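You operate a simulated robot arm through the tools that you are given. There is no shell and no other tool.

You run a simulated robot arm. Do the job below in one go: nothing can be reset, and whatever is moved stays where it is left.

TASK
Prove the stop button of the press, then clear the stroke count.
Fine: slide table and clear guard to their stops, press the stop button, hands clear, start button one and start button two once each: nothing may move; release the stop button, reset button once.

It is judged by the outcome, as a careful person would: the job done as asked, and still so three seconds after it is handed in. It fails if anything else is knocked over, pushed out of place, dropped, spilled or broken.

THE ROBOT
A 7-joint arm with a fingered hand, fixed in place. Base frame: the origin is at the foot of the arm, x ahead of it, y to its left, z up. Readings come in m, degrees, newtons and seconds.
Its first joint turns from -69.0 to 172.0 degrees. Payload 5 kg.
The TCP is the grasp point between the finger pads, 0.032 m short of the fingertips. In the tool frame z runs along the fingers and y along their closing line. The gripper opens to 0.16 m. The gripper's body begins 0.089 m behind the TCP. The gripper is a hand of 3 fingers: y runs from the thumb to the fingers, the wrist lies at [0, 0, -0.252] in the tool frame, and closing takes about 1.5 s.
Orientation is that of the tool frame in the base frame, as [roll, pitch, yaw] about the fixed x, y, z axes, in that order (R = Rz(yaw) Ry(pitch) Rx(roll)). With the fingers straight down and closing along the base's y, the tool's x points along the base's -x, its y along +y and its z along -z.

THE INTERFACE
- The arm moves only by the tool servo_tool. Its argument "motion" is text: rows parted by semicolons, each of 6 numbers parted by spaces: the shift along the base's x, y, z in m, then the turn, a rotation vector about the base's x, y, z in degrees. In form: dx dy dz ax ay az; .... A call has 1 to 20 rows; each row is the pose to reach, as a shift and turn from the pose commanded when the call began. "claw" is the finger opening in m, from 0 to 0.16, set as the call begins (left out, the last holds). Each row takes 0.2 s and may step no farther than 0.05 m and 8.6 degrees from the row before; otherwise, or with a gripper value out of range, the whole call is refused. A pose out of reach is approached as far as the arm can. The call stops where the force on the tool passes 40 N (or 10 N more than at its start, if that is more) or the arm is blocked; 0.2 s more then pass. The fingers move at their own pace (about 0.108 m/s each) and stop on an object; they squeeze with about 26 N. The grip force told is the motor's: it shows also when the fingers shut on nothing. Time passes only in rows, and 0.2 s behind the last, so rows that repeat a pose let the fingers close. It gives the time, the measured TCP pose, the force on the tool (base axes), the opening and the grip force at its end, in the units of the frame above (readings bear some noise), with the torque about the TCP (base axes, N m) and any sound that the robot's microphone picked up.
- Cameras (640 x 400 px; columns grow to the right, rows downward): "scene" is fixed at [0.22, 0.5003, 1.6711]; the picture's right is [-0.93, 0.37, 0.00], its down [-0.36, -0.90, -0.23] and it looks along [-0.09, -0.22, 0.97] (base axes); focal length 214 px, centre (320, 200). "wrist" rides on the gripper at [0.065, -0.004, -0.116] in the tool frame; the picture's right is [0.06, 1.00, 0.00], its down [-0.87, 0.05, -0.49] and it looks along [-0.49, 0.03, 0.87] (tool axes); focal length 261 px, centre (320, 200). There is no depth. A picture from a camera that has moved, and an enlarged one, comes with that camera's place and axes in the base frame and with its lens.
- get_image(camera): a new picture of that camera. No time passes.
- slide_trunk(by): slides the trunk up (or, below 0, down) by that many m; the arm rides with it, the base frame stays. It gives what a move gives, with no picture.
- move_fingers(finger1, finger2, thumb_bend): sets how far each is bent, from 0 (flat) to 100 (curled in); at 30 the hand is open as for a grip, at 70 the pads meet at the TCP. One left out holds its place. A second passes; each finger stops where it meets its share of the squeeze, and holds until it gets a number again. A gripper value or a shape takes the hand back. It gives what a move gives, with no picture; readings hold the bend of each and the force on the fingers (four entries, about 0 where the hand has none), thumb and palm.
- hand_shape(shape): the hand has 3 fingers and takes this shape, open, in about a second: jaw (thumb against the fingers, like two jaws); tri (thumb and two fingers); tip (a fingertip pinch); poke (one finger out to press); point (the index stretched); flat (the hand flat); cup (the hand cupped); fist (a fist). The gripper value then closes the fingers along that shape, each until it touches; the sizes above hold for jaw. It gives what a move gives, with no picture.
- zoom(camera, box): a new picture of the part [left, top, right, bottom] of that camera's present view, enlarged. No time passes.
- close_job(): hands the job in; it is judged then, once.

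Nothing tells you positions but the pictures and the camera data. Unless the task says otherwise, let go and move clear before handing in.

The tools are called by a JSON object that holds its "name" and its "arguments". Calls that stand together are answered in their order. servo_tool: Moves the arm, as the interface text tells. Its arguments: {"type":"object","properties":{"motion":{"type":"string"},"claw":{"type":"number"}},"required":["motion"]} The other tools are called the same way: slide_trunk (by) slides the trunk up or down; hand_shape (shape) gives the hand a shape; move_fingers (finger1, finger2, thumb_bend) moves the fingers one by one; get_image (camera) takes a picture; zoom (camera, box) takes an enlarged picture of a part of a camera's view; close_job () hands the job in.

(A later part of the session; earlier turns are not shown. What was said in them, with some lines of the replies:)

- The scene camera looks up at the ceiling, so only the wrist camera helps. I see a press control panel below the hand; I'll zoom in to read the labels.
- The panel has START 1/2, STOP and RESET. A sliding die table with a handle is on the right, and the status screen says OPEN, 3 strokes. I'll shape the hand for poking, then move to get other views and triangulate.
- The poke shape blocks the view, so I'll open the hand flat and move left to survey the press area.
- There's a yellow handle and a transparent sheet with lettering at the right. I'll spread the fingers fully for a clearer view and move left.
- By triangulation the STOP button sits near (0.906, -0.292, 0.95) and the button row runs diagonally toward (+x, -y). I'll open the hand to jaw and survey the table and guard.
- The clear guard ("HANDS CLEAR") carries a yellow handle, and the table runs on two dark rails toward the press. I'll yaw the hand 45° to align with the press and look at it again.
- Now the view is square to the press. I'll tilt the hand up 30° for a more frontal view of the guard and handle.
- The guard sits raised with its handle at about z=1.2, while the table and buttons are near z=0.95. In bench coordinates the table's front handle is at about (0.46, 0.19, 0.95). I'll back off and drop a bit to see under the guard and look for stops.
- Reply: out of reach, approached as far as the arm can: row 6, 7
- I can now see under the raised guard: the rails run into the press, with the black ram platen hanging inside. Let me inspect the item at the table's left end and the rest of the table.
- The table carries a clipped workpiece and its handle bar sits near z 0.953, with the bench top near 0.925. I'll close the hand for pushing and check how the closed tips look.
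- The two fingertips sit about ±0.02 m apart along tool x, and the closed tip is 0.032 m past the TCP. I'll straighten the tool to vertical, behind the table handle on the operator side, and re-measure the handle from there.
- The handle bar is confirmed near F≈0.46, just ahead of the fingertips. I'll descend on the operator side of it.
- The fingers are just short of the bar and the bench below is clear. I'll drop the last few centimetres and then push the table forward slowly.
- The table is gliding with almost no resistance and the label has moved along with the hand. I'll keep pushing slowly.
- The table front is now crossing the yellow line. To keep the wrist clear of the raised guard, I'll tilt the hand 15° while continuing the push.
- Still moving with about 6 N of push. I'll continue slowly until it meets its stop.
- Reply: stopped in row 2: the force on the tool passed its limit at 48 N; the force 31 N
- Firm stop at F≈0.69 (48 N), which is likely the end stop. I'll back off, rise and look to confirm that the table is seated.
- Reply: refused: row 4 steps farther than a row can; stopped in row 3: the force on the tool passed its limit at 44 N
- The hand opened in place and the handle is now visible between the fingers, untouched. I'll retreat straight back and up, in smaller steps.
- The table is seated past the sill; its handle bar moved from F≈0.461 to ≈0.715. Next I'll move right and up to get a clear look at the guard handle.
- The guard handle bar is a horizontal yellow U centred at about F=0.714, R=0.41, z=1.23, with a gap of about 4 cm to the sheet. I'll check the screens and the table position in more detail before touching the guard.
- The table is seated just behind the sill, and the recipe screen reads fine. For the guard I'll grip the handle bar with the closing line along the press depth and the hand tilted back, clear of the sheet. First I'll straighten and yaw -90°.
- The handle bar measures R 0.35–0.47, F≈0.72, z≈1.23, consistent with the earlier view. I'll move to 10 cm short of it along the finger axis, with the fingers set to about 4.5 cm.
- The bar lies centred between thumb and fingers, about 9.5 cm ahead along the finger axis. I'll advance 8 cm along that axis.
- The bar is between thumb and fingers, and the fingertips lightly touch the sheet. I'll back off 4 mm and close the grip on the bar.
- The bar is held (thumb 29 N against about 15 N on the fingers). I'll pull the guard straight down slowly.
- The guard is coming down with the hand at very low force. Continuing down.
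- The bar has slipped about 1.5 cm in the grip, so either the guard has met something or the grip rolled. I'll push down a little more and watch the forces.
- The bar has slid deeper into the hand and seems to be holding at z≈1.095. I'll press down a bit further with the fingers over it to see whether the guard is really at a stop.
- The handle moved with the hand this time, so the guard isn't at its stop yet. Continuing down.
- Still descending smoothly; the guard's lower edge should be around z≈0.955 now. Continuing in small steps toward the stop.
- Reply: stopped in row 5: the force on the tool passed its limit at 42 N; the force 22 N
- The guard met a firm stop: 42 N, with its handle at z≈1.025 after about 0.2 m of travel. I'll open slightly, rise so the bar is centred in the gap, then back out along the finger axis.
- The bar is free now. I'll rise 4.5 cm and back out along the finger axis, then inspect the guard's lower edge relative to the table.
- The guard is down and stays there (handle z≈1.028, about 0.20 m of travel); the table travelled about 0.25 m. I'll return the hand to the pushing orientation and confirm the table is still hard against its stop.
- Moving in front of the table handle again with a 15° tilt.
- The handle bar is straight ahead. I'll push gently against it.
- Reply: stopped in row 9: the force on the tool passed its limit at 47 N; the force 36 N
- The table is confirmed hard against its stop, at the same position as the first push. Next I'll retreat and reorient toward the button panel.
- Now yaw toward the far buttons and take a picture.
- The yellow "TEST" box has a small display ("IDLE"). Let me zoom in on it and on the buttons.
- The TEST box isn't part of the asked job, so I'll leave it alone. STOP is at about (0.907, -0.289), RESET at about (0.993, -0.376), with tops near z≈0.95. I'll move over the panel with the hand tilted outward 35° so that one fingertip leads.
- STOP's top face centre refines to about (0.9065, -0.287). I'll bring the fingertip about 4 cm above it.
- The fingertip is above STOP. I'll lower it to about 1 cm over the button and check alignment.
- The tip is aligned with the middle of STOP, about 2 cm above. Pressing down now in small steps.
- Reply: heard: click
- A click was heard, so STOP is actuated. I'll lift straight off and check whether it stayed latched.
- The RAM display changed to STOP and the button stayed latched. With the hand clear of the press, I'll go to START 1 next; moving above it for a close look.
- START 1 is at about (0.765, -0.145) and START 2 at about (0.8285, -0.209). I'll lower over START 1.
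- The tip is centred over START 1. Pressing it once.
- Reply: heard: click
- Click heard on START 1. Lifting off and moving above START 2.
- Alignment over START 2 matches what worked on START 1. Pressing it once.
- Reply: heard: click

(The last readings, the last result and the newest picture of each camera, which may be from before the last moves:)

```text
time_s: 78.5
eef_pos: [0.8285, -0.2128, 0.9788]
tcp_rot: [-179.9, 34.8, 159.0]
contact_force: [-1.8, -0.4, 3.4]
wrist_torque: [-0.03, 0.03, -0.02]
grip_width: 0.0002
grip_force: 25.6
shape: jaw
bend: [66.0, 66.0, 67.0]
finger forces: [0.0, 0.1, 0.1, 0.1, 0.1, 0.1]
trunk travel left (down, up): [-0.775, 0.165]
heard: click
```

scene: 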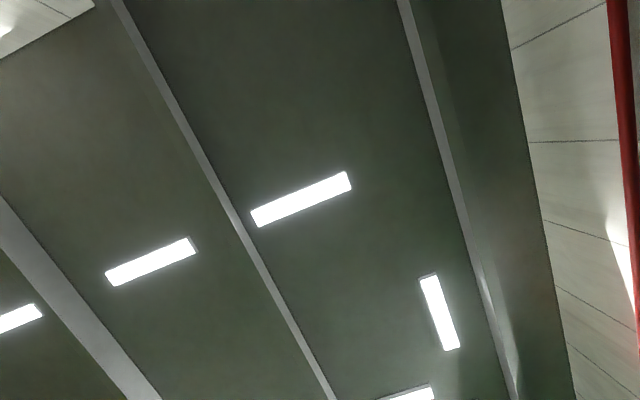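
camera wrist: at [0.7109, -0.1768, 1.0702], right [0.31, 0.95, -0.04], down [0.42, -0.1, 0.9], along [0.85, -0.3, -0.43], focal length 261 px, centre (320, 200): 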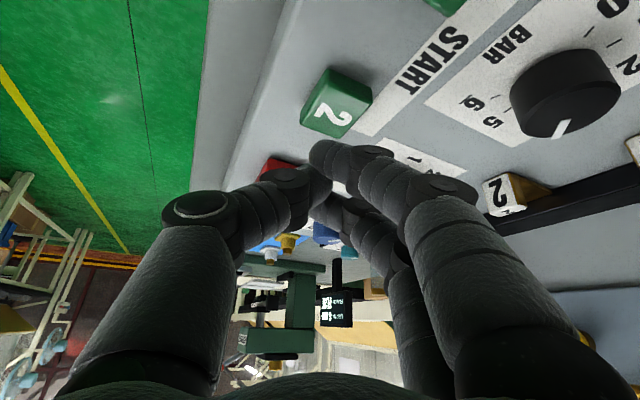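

Click heard on START 2. Lifting off and checking the RAM display for any movement.

{"name": "servo_tool", "arguments": {"motion": "0 0 0.02 0 0 0; 0 0 0.05 0 0 0; 0 0 0.09 0 0 0; -0.02 0.01 0.13 0 0 0; -0.04 0.02 0.17 0 0 0; -0.06 0.03 0.21 0 0 0; -0.08 0.04 0.25 0 0 0; -0.08 0.04 0.25 0 0 0"}}

{"name": "get_image", "arguments": {"camera": "wrist"}}

{"name": "zoom", "arguments": {"camera": "wrist", "box": [340, 60, 640, 250]}}

{"name": "zoom", "arguments": {"camera": "wrist", "box": [220, 0, 440, 140]}}

```text
time_s: 80.3
eef_pos: [0.7465, -0.1727, 1.2318]
tcp_rot: [-179.9, 34.7, 158.9]
contact_force: [0.1, -0.4, 0.3]
wrist_torque: [0.0, -0.01, 0.0]
grip_width: 0.0
grip_force: 26.3
shape: jaw
bend: [66.0, 66.0, 67.0]
finger forces: [0.0, 0.1, 0.0, 0.1, 0.2, 0.0]
trunk travel left (down, up): [-0.775, 0.165]
```

```text
taken
camera wrist: at [0.634, -0.134, 1.2909], right [0.31, 0.95, -0.04], down [0.43, -0.11, 0.9], along [0.85, -0.3, -0.44], focal length 261 px, centre (320, 200)
```

wrist: 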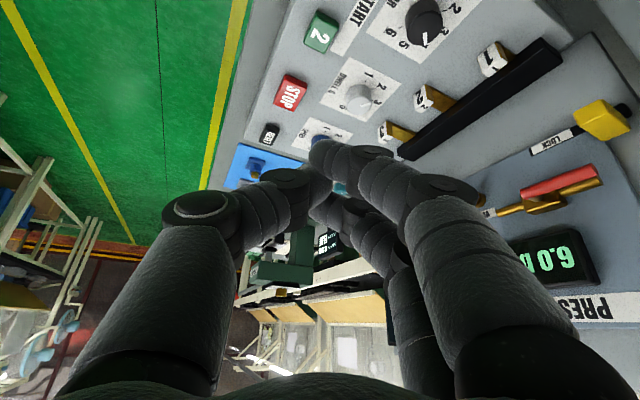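

```text
2.11 times, centred on (490, 155) of wrist
camera zoom: at [0.634, -0.134, 1.2909], right [0.31, 0.95, -0.04], down [0.43, -0.11, 0.9], along [0.85, -0.3, -0.44], focal length 549 px, centre (-38, 295)
```

zoom: 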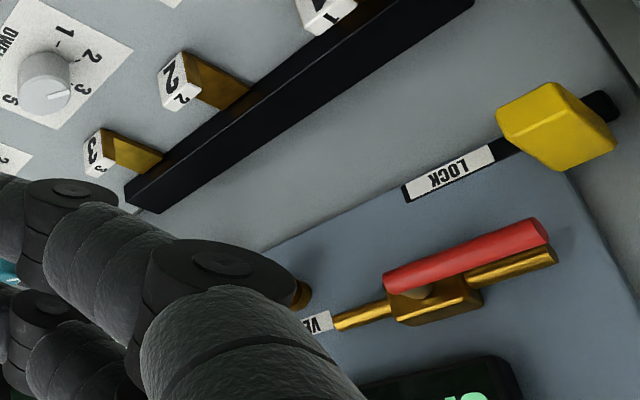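

```text
2.86 times, centred on (330, 70) of wrist
camera zoom: at [0.634, -0.134, 1.2909], right [0.31, 0.95, -0.04], down [0.43, -0.11, 0.9], along [0.85, -0.3, -0.44], focal length 745 px, centre (291, 571)
```

zoom: 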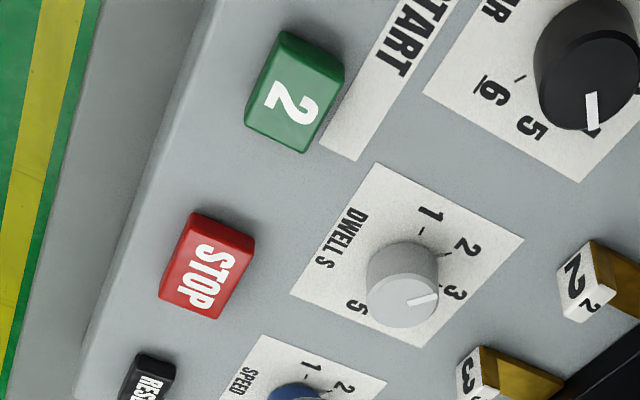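

I'll tilt up briefly to read the RAM display.

{"name": "servo_tool", "arguments": {"motion": "0 0 0 -3 -7.8 0; 0 0 0 -6 -15.5 0; 0 0 0 -9.1 -23.3 0; 0 0 0 -9.1 -23.3 0"}}

{"name": "get_image", "arguments": {"camera": "wrist"}}

{"name": "zoom", "arguments": {"camera": "wrist", "box": [340, 20, 580, 170]}}

```text
time_s: 81.3
eef_pos: [0.748, -0.176, 1.2301]
tcp_rot: [-179.9, 59.7, 158.9]
contact_force: [-0.3, -0.6, -0.3]
wrist_torque: [0.04, 0.0, 0.05]
grip_width: 0.0002
grip_force: 26.1
shape: jaw
bend: [66.0, 66.0, 67.0]
finger forces: [0.0, 0.0, 0.0, 0.0, 0.0, 0.0]
trunk travel left (down, up): [-0.775, 0.165]
```

```text
taken
camera wrist: at [0.622, -0.1326, 1.2333], right [0.33, 0.94, -0.05], down [0.03, 0.05, 1.0], along [0.94, -0.33, -0.01], focal length 261 px, centre (320, 200)
```

wrist: 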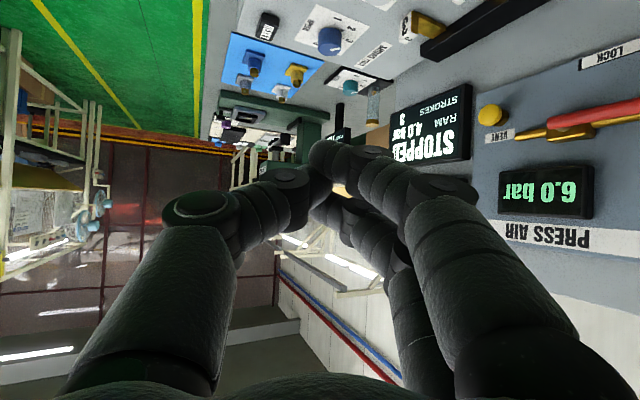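

```text
2.67 times, centred on (460, 95) of wrist
camera zoom: at [0.622, -0.1326, 1.2333], right [0.33, 0.94, -0.05], down [0.03, 0.05, 1.0], along [0.94, -0.33, -0.01], focal length 695 px, centre (-53, 480)
```

zoom: 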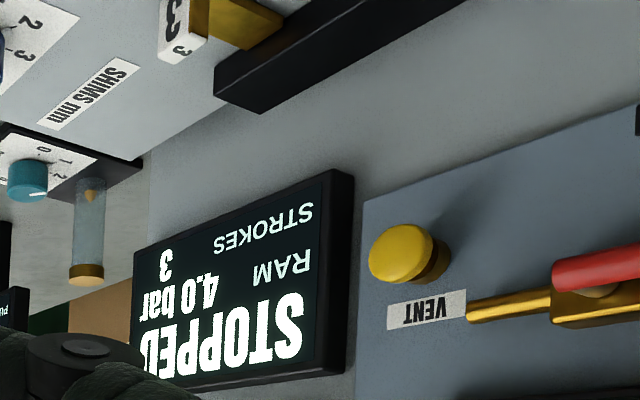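

The display reads RAM STOPPED with STROKES still 3, so nothing moved and the stop is proven. Next I'll return above STOP to release it; pressing it again is the natural first attempt for a latching push button.

{"name": "servo_tool", "arguments": {"motion": "0 0 0 3 7.8 0; 0 0 0 6 15.5 0; 0 0 0 9.1 23.3 0; 0.03 -0.022 -0.02 9.1 23.3 0; 0.06 -0.045 -0.05 9.1 23.3 0; 0.09 -0.067 -0.08 9.1 23.3 0; 0.115 -0.086 -0.11 9.1 23.3 0; 0.14 -0.105 -0.14 9.1 23.3 0; 0.1555 -0.1165 -0.18 9.1 23.3 0; 0.1555 -0.1165 -0.22 9.1 23.3 0; 0.1555 -0.1165 -0.22 9.1 23.3 0"}}

{"name": "get_image", "arguments": {"camera": "wrist"}}

{"name": "zoom", "arguments": {"camera": "wrist", "box": [220, 30, 440, 170]}}

```text
time_s: 83.7
eef_pos: [0.9013, -0.2909, 1.0077]
tcp_rot: [-179.9, 34.8, 158.9]
contact_force: [-0.4, 0.1, 0.1]
wrist_torque: [0.0, -0.02, 0.0]
grip_width: 0.0
grip_force: 25.4
shape: jaw
bend: [66.0, 66.0, 67.0]
finger forces: [0.1, 0.0, 0.1, 0.0, 0.0, 0.1]
trunk travel left (down, up): [-0.775, 0.165]
```

```text
taken
camera wrist: at [0.7894, -0.2521, 1.0662], right [0.31, 0.95, -0.04], down [0.42, -0.1, 0.9], along [0.85, -0.3, -0.43], focal length 261 px, centre (320, 200)
```

wrist: 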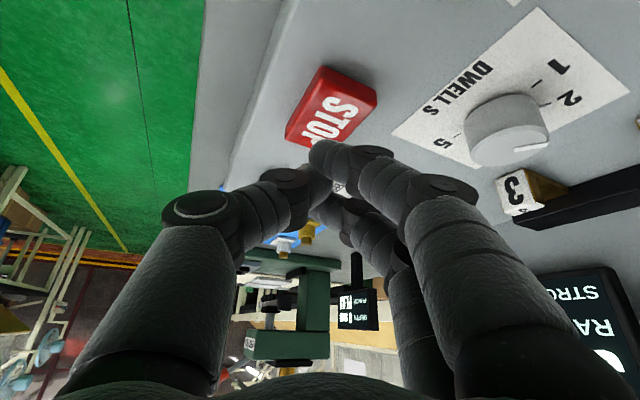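

```text
2.86 times, centred on (330, 100) of wrist
camera zoom: at [0.7894, -0.2521, 1.0662], right [0.31, 0.95, -0.04], down [0.42, -0.1, 0.9], along [0.85, -0.3, -0.43], focal length 745 px, centre (291, 486)
```

zoom: 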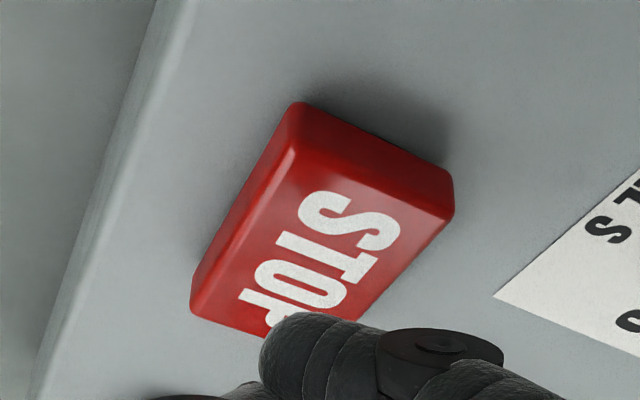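

STOP looks the same height as before, so the latch isn't visible on the cap. Pressing it once more to release.

{"name": "servo_tool", "arguments": {"motion": "0.002 -0.001 -0.01 0 0 0; 0.002 -0.001 -0.015 0 0 0; 0.002 -0.001 -0.019 0 0 0; 0.002 -0.001 -0.023 0 0 0; 0.002 -0.001 -0.027 0 0 0"}}

{"name": "servo_tool", "arguments": {"motion": "0 0 0.02 0 0 0; 0 0 0.05 0 0 0; 0 0 0.09 0 0 0; 0 0 0.12 0 0 0; 0 0 0.12 0 0 0"}}

{"name": "get_image", "arguments": {"camera": "wrist"}}

{"name": "zoom", "arguments": {"camera": "wrist", "box": [460, 160, 640, 320]}}

```text
time_s: 84.9
eef_pos: [0.9054, -0.2925, 0.9821]
tcp_rot: [-180.0, 34.8, 158.9]
contact_force: [-0.2, 0.1, 1.4]
wrist_torque: [0.04, 0.04, -0.03]
grip_width: 0.0
grip_force: 25.6
shape: jaw
bend: [66.0, 66.0, 67.0]
finger forces: [0.0, 0.0, 0.1, 0.0, 0.0, 0.0]
trunk travel left (down, up): [-0.775, 0.165]
```

```text
time_s: 86.1
eef_pos: [0.905, -0.2911, 1.1017]
tcp_rot: [-179.8, 34.7, 158.8]
contact_force: [0.4, -1.2, 0.4]
wrist_torque: [-0.02, 0.01, -0.02]
grip_width: 0.0003
grip_force: 25.8
shape: jaw
bend: [66.0, 66.0, 67.0]
finger forces: [0.0, 0.0, 0.0, 0.1, 0.0, 0.1]
trunk travel left (down, up): [-0.775, 0.165]
```

```text
taken
camera wrist: at [0.7919, -0.2531, 1.161], right [0.31, 0.95, -0.04], down [0.42, -0.1, 0.9], along [0.85, -0.3, -0.44], focal length 261 px, centre (320, 200)
```

wrist: 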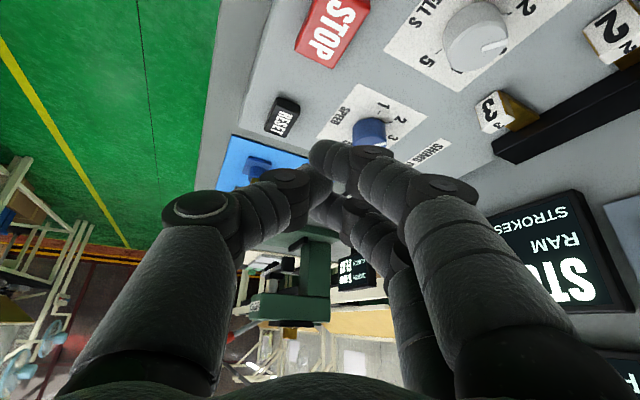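

```text
2.50 times, centred on (550, 240) of wrist
camera zoom: at [0.7919, -0.2531, 1.161], right [0.31, 0.95, -0.04], down [0.42, -0.1, 0.9], along [0.85, -0.3, -0.44], focal length 652 px, centre (-255, 100)
```

zoom: 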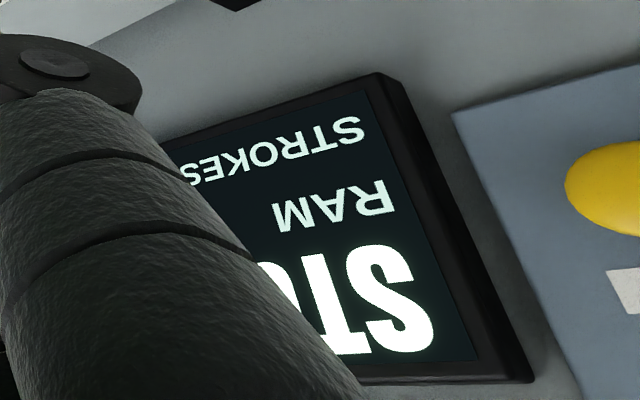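

No click that time: the press stopped just short and the display still says STOPPED. I'll press again, a little deeper.

{"name": "servo_tool", "arguments": {"motion": "0 -0.001 -0.04 0 0 0; 0 -0.001 -0.08 0 0 0; 0 -0.001 -0.105 0 0 0; 0 -0.001 -0.113 0 0 0; 0 -0.001 -0.118 0 0 0; 0 -0.001 -0.122 0 0 0; 0 -0.001 -0.126 0 0 0"}}

```text
time_s: 87.7
eef_pos: [0.904, -0.2928, 0.9777]
tcp_rot: [-180.0, 34.9, 158.9]
contact_force: [3.5, 0.4, 13.0]
wrist_torque: [0.01, -0.15, 0.03]
grip_width: 0.0
grip_force: 26.2
shape: jaw
bend: [66.0, 66.0, 67.0]
finger forces: [0.0, 0.1, 0.1, 0.1, 0.0, 0.0]
trunk travel left (down, up): [-0.775, 0.165]
heard: click
```

Click heard. Lifting off to read the display.

{"name": "servo_tool", "arguments": {"motion": "0 0 0.02 0 0 0; 0 0 0.05 0 0 0; 0 0 0.09 0 0 0; 0 0 0.12 0 0 0; 0 0 0.12 0 0 0"}}

{"name": "get_image", "arguments": {"camera": "wrist"}}

{"name": "zoom", "arguments": {"camera": "wrist", "box": [460, 160, 640, 320]}}

```text
time_s: 88.9
eef_pos: [0.904, -0.2932, 1.0976]
tcp_rot: [-179.9, 34.8, 158.9]
contact_force: [0.6, 0.3, 1.0]
wrist_torque: [-0.01, 0.02, 0.03]
grip_width: 0.0
grip_force: 26.3
shape: jaw
bend: [66.0, 66.0, 67.0]
finger forces: [0.1, 0.0, 0.1, 0.0, 0.0, 0.0]
trunk travel left (down, up): [-0.775, 0.165]
```

```text
taken
camera wrist: at [0.7924, -0.2542, 1.1572], right [0.31, 0.95, -0.04], down [0.43, -0.1, 0.9], along [0.85, -0.3, -0.44], focal length 261 px, centre (320, 200)
```

wrist: 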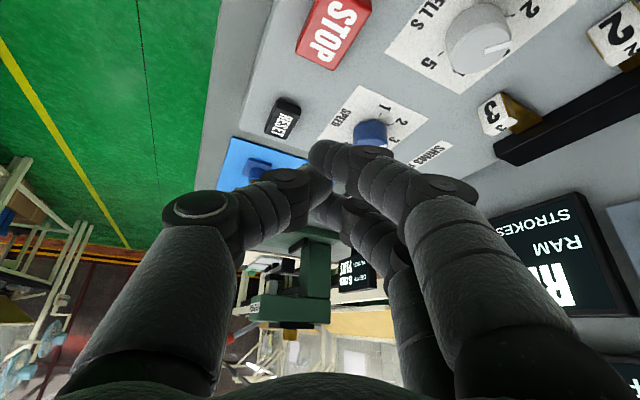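

```text
2.50 times, centred on (550, 240) of wrist
camera zoom: at [0.7924, -0.2542, 1.1572], right [0.31, 0.95, -0.04], down [0.43, -0.1, 0.9], along [0.85, -0.3, -0.44], focal length 652 px, centre (-255, 100)
```

zoom: 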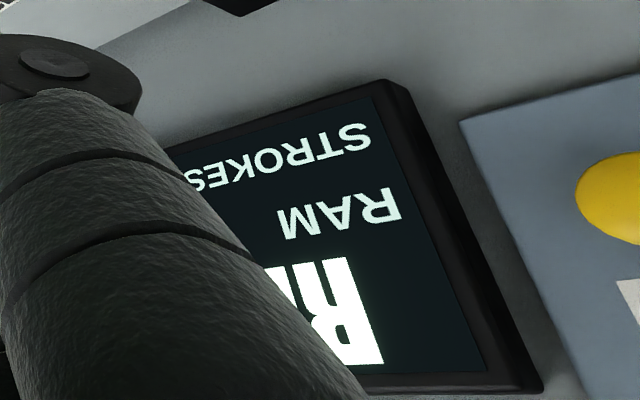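

The display no longer says STOPPED; it now starts with "RE…" (READY), so STOP is released. Next I'll move above RESET at about (0.991, -0.371).

{"name": "servo_tool", "arguments": {"motion": "0.028 -0.027 0 0 0 0; 0.056 -0.054 -0.01 0 0 0; 0.083 -0.081 -0.03 0 0 0; 0.083 -0.081 -0.05 0 0 0; 0.083 -0.081 -0.05 0 0 0"}}

{"name": "get_image", "arguments": {"camera": "wrist"}}

{"name": "zoom", "arguments": {"camera": "wrist", "box": [220, 30, 440, 170]}}

```text
time_s: 90.1
eef_pos: [0.989, -0.3751, 1.046]
tcp_rot: [180.0, 34.7, 158.9]
contact_force: [0.0, -0.7, 0.1]
wrist_torque: [-0.02, -0.01, 0.0]
grip_width: 0.0001
grip_force: 25.8
shape: jaw
bend: [66.0, 66.0, 67.0]
finger forces: [0.0, 0.1, 0.0, 0.1, 0.0, 0.0]
trunk travel left (down, up): [-0.775, 0.165]
```

```text
taken
camera wrist: at [0.8759, -0.3355, 1.1052], right [0.31, 0.95, -0.04], down [0.42, -0.1, 0.9], along [0.85, -0.3, -0.43], focal length 261 px, centre (320, 200)
```

wrist: 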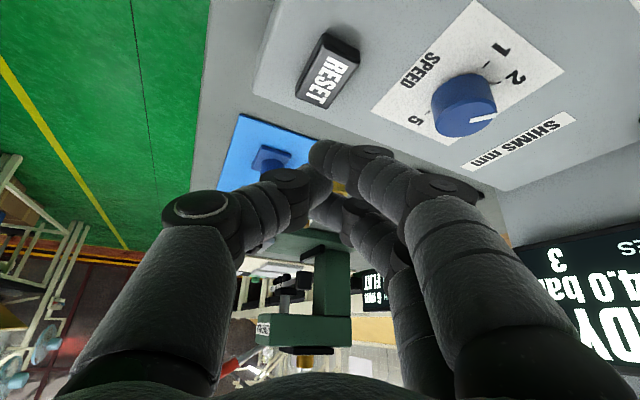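

```text
2.86 times, centred on (330, 100) of wrist
camera zoom: at [0.8759, -0.3355, 1.1052], right [0.31, 0.95, -0.04], down [0.42, -0.1, 0.9], along [0.85, -0.3, -0.43], focal length 745 px, centre (291, 486)
```

zoom: 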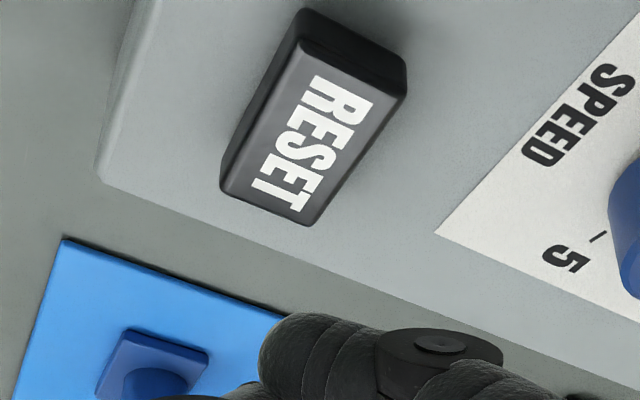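

The display shows READY with 3 strokes. RESET refines to about (0.999, -0.375). I'll adjust and lower close to it for a last alignment check.

{"name": "servo_tool", "arguments": {"motion": "0.005 -0.004 -0.02 0 0 0; 0.005 -0.004 -0.04 0 0 0; 0.005 -0.004 -0.04 0 0 0"}}

{"name": "zoom", "arguments": {"camera": "wrist", "box": [220, 30, 440, 170]}}

```text
time_s: 90.9
eef_pos: [0.9936, -0.3788, 1.0089]
tcp_rot: [-179.9, 34.7, 158.9]
contact_force: [-0.2, 0.6, -0.4]
wrist_torque: [0.0, -0.02, 0.03]
grip_width: 0.0
grip_force: 26.0
shape: jaw
bend: [66.0, 66.0, 67.0]
finger forces: [0.1, 0.0, 0.1, 0.0, 0.0, 0.0]
trunk travel left (down, up): [-0.775, 0.165]
```

```text
2.86 times, centred on (330, 100) of wrist
camera zoom: at [0.8807, -0.34, 1.0678], right [0.31, 0.95, -0.04], down [0.42, -0.1, 0.9], along [0.85, -0.3, -0.44], focal length 745 px, centre (291, 486)
```

zoom: 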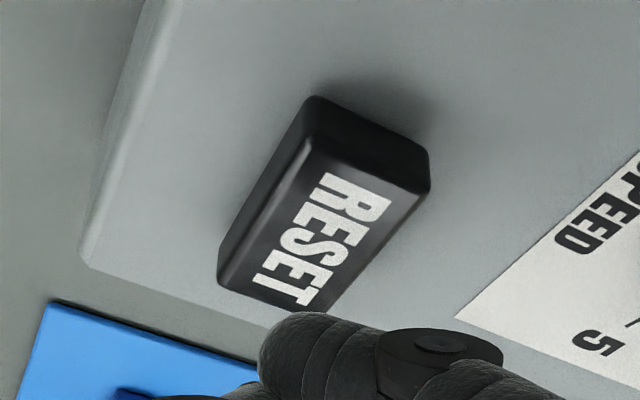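

The alignment matches the earlier successful presses. Pressing RESET once.

{"name": "servo_tool", "arguments": {"motion": "0 0 -0.012 0 0 0; 0 0 -0.018 0 0 0; 0 0 -0.022 0 0 0; 0 0 -0.026 0 0 0; 0 0 -0.03 0 0 0"}}

```text
time_s: 92.1
eef_pos: [0.9927, -0.3769, 0.9785]
tcp_rot: [-180.0, 34.9, 158.9]
contact_force: [-0.9, 0.2, 5.2]
wrist_torque: [0.02, 0.08, -0.03]
grip_width: 0.0002
grip_force: 26.0
shape: jaw
bend: [66.0, 66.0, 67.0]
finger forces: [0.0, 0.0, 0.1, 0.1, 0.0, 0.1]
trunk travel left (down, up): [-0.775, 0.165]
heard: click
```

Click heard on RESET. I'll lift off, move back clear of the panel, and check the display.

{"name": "servo_tool", "arguments": {"motion": "0 0 0.02 0 0 0; 0 0 0.05 0 0 0; 0 0 0.09 0 0 0; -0.03 0.02 0.12 0 0 0; -0.06 0.04 0.15 0 0 0; -0.09 0.06 0.18 0 0 0; -0.12 0.08 0.21 0 0 0; -0.15 0.1 0.24 0 0 0; -0.19 0.12 0.25 0 0 0; -0.23 0.14 0.25 0 0 0; -0.23 0.14 0.25 0 0 0"}}

{"name": "servo_tool", "arguments": {"motion": "0 0 0 -3 -7.8 0; 0 0 0 -6 -15.5 0; 0 0 0 -9.1 -23.3 0; 0 0 0 -9.1 -23.3 0"}}

{"name": "get_image", "arguments": {"camera": "wrist"}}

{"name": "zoom", "arguments": {"camera": "wrist", "box": [340, 20, 580, 170]}}

```text
time_s: 94.5
eef_pos: [0.7605, -0.2379, 1.2276]
tcp_rot: [-179.8, 34.7, 158.9]
contact_force: [0.0, 0.5, -0.5]
wrist_torque: [0.01, 0.01, 0.02]
grip_width: 0.0001
grip_force: 26.3
shape: jaw
bend: [66.0, 66.0, 67.0]
finger forces: [0.0, 0.1, 0.0, 0.0, 0.0, 0.0]
trunk travel left (down, up): [-0.775, 0.165]
```

```text
time_s: 95.5
eef_pos: [0.7629, -0.2396, 1.2255]
tcp_rot: [-179.9, 59.8, 158.8]
contact_force: [0.3, -1.2, -0.5]
wrist_torque: [0.03, 0.02, 0.04]
grip_width: 0.0
grip_force: 26.1
shape: jaw
bend: [66.0, 66.0, 67.0]
finger forces: [0.1, 0.0, 0.0, 0.0, 0.0, 0.0]
trunk travel left (down, up): [-0.775, 0.165]
```

```text
taken
camera wrist: at [0.6371, -0.1965, 1.2288], right [0.33, 0.94, -0.05], down [0.03, 0.05, 1.0], along [0.94, -0.33, -0.01], focal length 261 px, centre (320, 200)
```

wrist: 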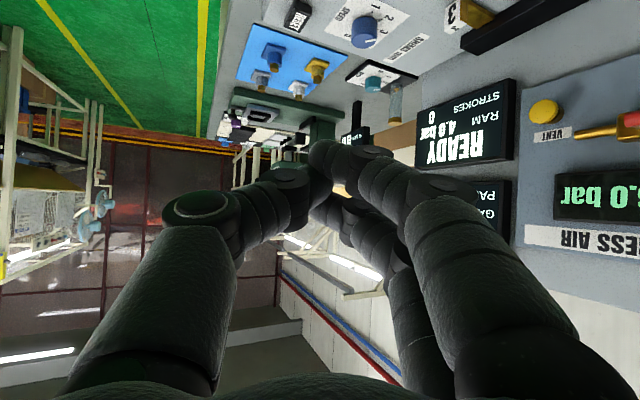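

```text
2.67 times, centred on (460, 95) of wrist
camera zoom: at [0.6371, -0.1965, 1.2288], right [0.33, 0.94, -0.05], down [0.03, 0.05, 1.0], along [0.94, -0.33, -0.01], focal length 695 px, centre (-53, 480)
```

zoom: 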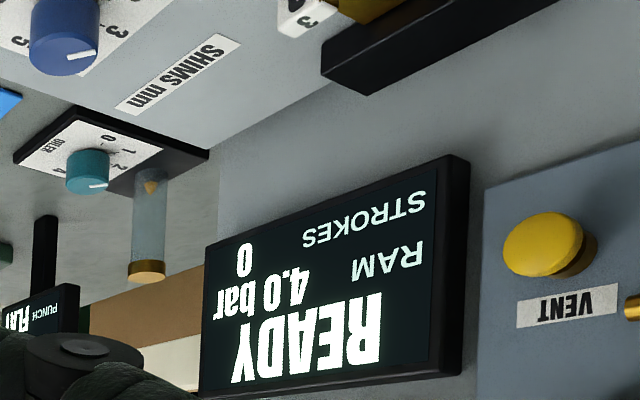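

The display shows RAM READY, 4.0 bar, STROKES 0, with the stop released and the hand clear of everything. Before handing in, I'll straighten up and take a last look at the guard and table.

{"name": "servo_tool", "arguments": {"motion": "-0.02 0.01 0.03 3 7.8 0; -0.04 0.02 0.06 6 15.5 0; -0.06 0.03 0.09 9 23.3 0; -0.08 0.04 0.12 12.1 31.1 0; -0.1 0.05 0.15 15.1 38.9 0; -0.12 0.06 0.18 18.2 46.6 0; -0.14 0.07 0.2 21.7 55.8 0; -0.16 0.08 0.22 21.7 55.8 0; -0.16 0.08 0.22 21.7 55.8 0", "claw": 0.16}}

{"name": "get_image", "arguments": {"camera": "wrist"}}

```text
refused: row 7 steps farther than a row can; nothing moved
```

```text
taken
camera wrist: at [0.6371, -0.1965, 1.2288], right [0.33, 0.94, -0.05], down [0.03, 0.05, 1.0], along [0.94, -0.33, -0.01], focal length 261 px, centre (320, 200)
```

wrist: 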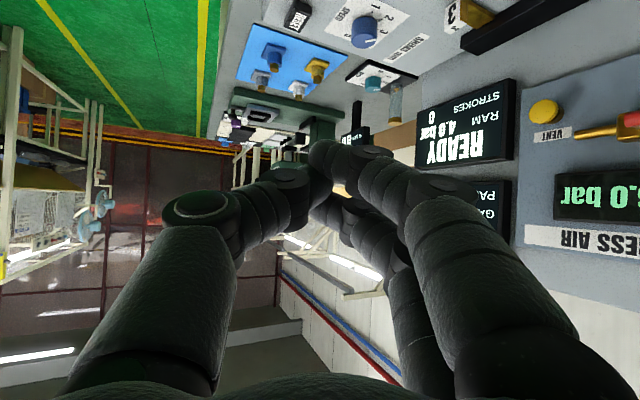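

One row turned too far, so the call was refused and nothing moved. I'll repeat it with smaller turns.

{"name": "servo_tool", "arguments": {"motion": "-0.02 0.01 0.03 2.9 7.4 0; -0.04 0.02 0.06 5.8 14.9 0; -0.06 0.03 0.09 8.7 22.3 0; -0.08 0.04 0.12 11.6 29.8 0; -0.1 0.05 0.15 14.5 37.2 0; -0.12 0.06 0.18 17.4 44.7 0; -0.14 0.07 0.2 20.3 52.1 0; -0.16 0.08 0.22 21.7 55.8 0; -0.16 0.08 0.22 21.7 55.8 0", "claw": 0.16}}

{"name": "servo_tool", "arguments": {"motion": "0 0.02 0 0 0 8.2; 0 0.04 0 0 0 16.4; 0 0.06 0 0 0 24.6; 0 0.08 0 0 0 32.8; 0 0.1 0 0 0 41; 0 0.12 0 0 0 49.2; 0 0.14 0 0 0 57.4; 0 0.16 0 0 0 65.6; 0 0.16 0 0 0 65.6"}}

{"name": "get_image", "arguments": {"camera": "wrist"}}

```text
time_s: 97.5
eef_pos: [0.6047, -0.158, 1.4468]
tcp_rot: [-180.0, -0.2, 158.8]
contact_force: [-0.3, 0.1, -0.1]
wrist_torque: [-0.02, 0.05, -0.02]
grip_width: 0.16
grip_force: 0.0
shape: jaw
bend: [30.0, 30.0, 30.0]
finger forces: [0.1, 0.0, 0.1, 0.0, 0.1, 0.0]
trunk travel left (down, up): [-0.775, 0.165]
```

```text
time_s: 99.5
eef_pos: [0.6048, 0.002, 1.4478]
tcp_rot: [-180.0, 0.0, -135.3]
contact_force: [-0.6, -0.4, 0.1]
wrist_torque: [0.05, 0.01, -0.03]
grip_width: 0.16
grip_force: 0.1
shape: jaw
bend: [30.0, 30.0, 30.0]
finger forces: [0.0, 0.0, 0.0, 0.0, 0.0, 0.0]
trunk travel left (down, up): [-0.775, 0.165]
```

```text
taken
camera wrist: at [0.5614, -0.0468, 1.5647], right [-0.75, 0.67, 0.0], down [0.58, 0.65, 0.49], along [0.33, 0.37, -0.87], focal length 261 px, centre (320, 200)
```

wrist: 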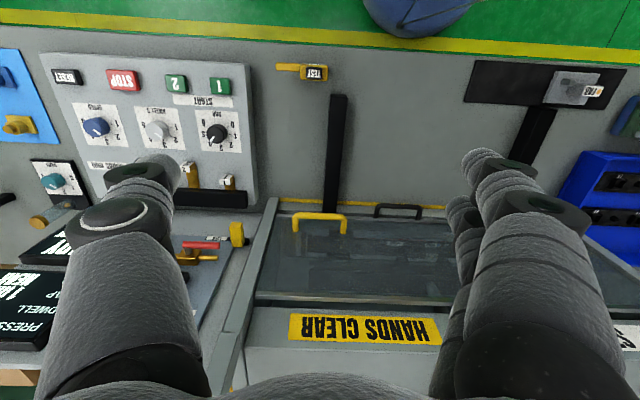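

The guard is down, the table is in behind it, nothing else has shifted, and the display reads READY with 0 strokes. The hand is well clear, so I'm handing the job in.

{"name": "close_job", "arguments": {}}

```text
The job is handed in.
```

The stop button is proven: with it pressed, neither start button moved the press. The stroke count is now cleared to 0, and the job is handed in.

- **Table and guard:** I pushed the table in to a firm stop. A second push met the same stop at the same place. I pulled the guard down to a firm stop, and it was still down at the end.
- **Stop test:** I pressed stop and the display changed to STOPPED. I then pressed start one and start two once each, with one click each. The display still read STOPPED with the count at 3.
- **Release and reset:** My first try at releasing stop was too shallow and did nothing. A slightly deeper press clicked and the display went to READY. One press of reset took the count from 3 to 0.

The yellow TEST box on the bench was not part of the job, so I left it alone. In the last picture nothing else looked shifted or knocked over, and the hand was well clear.
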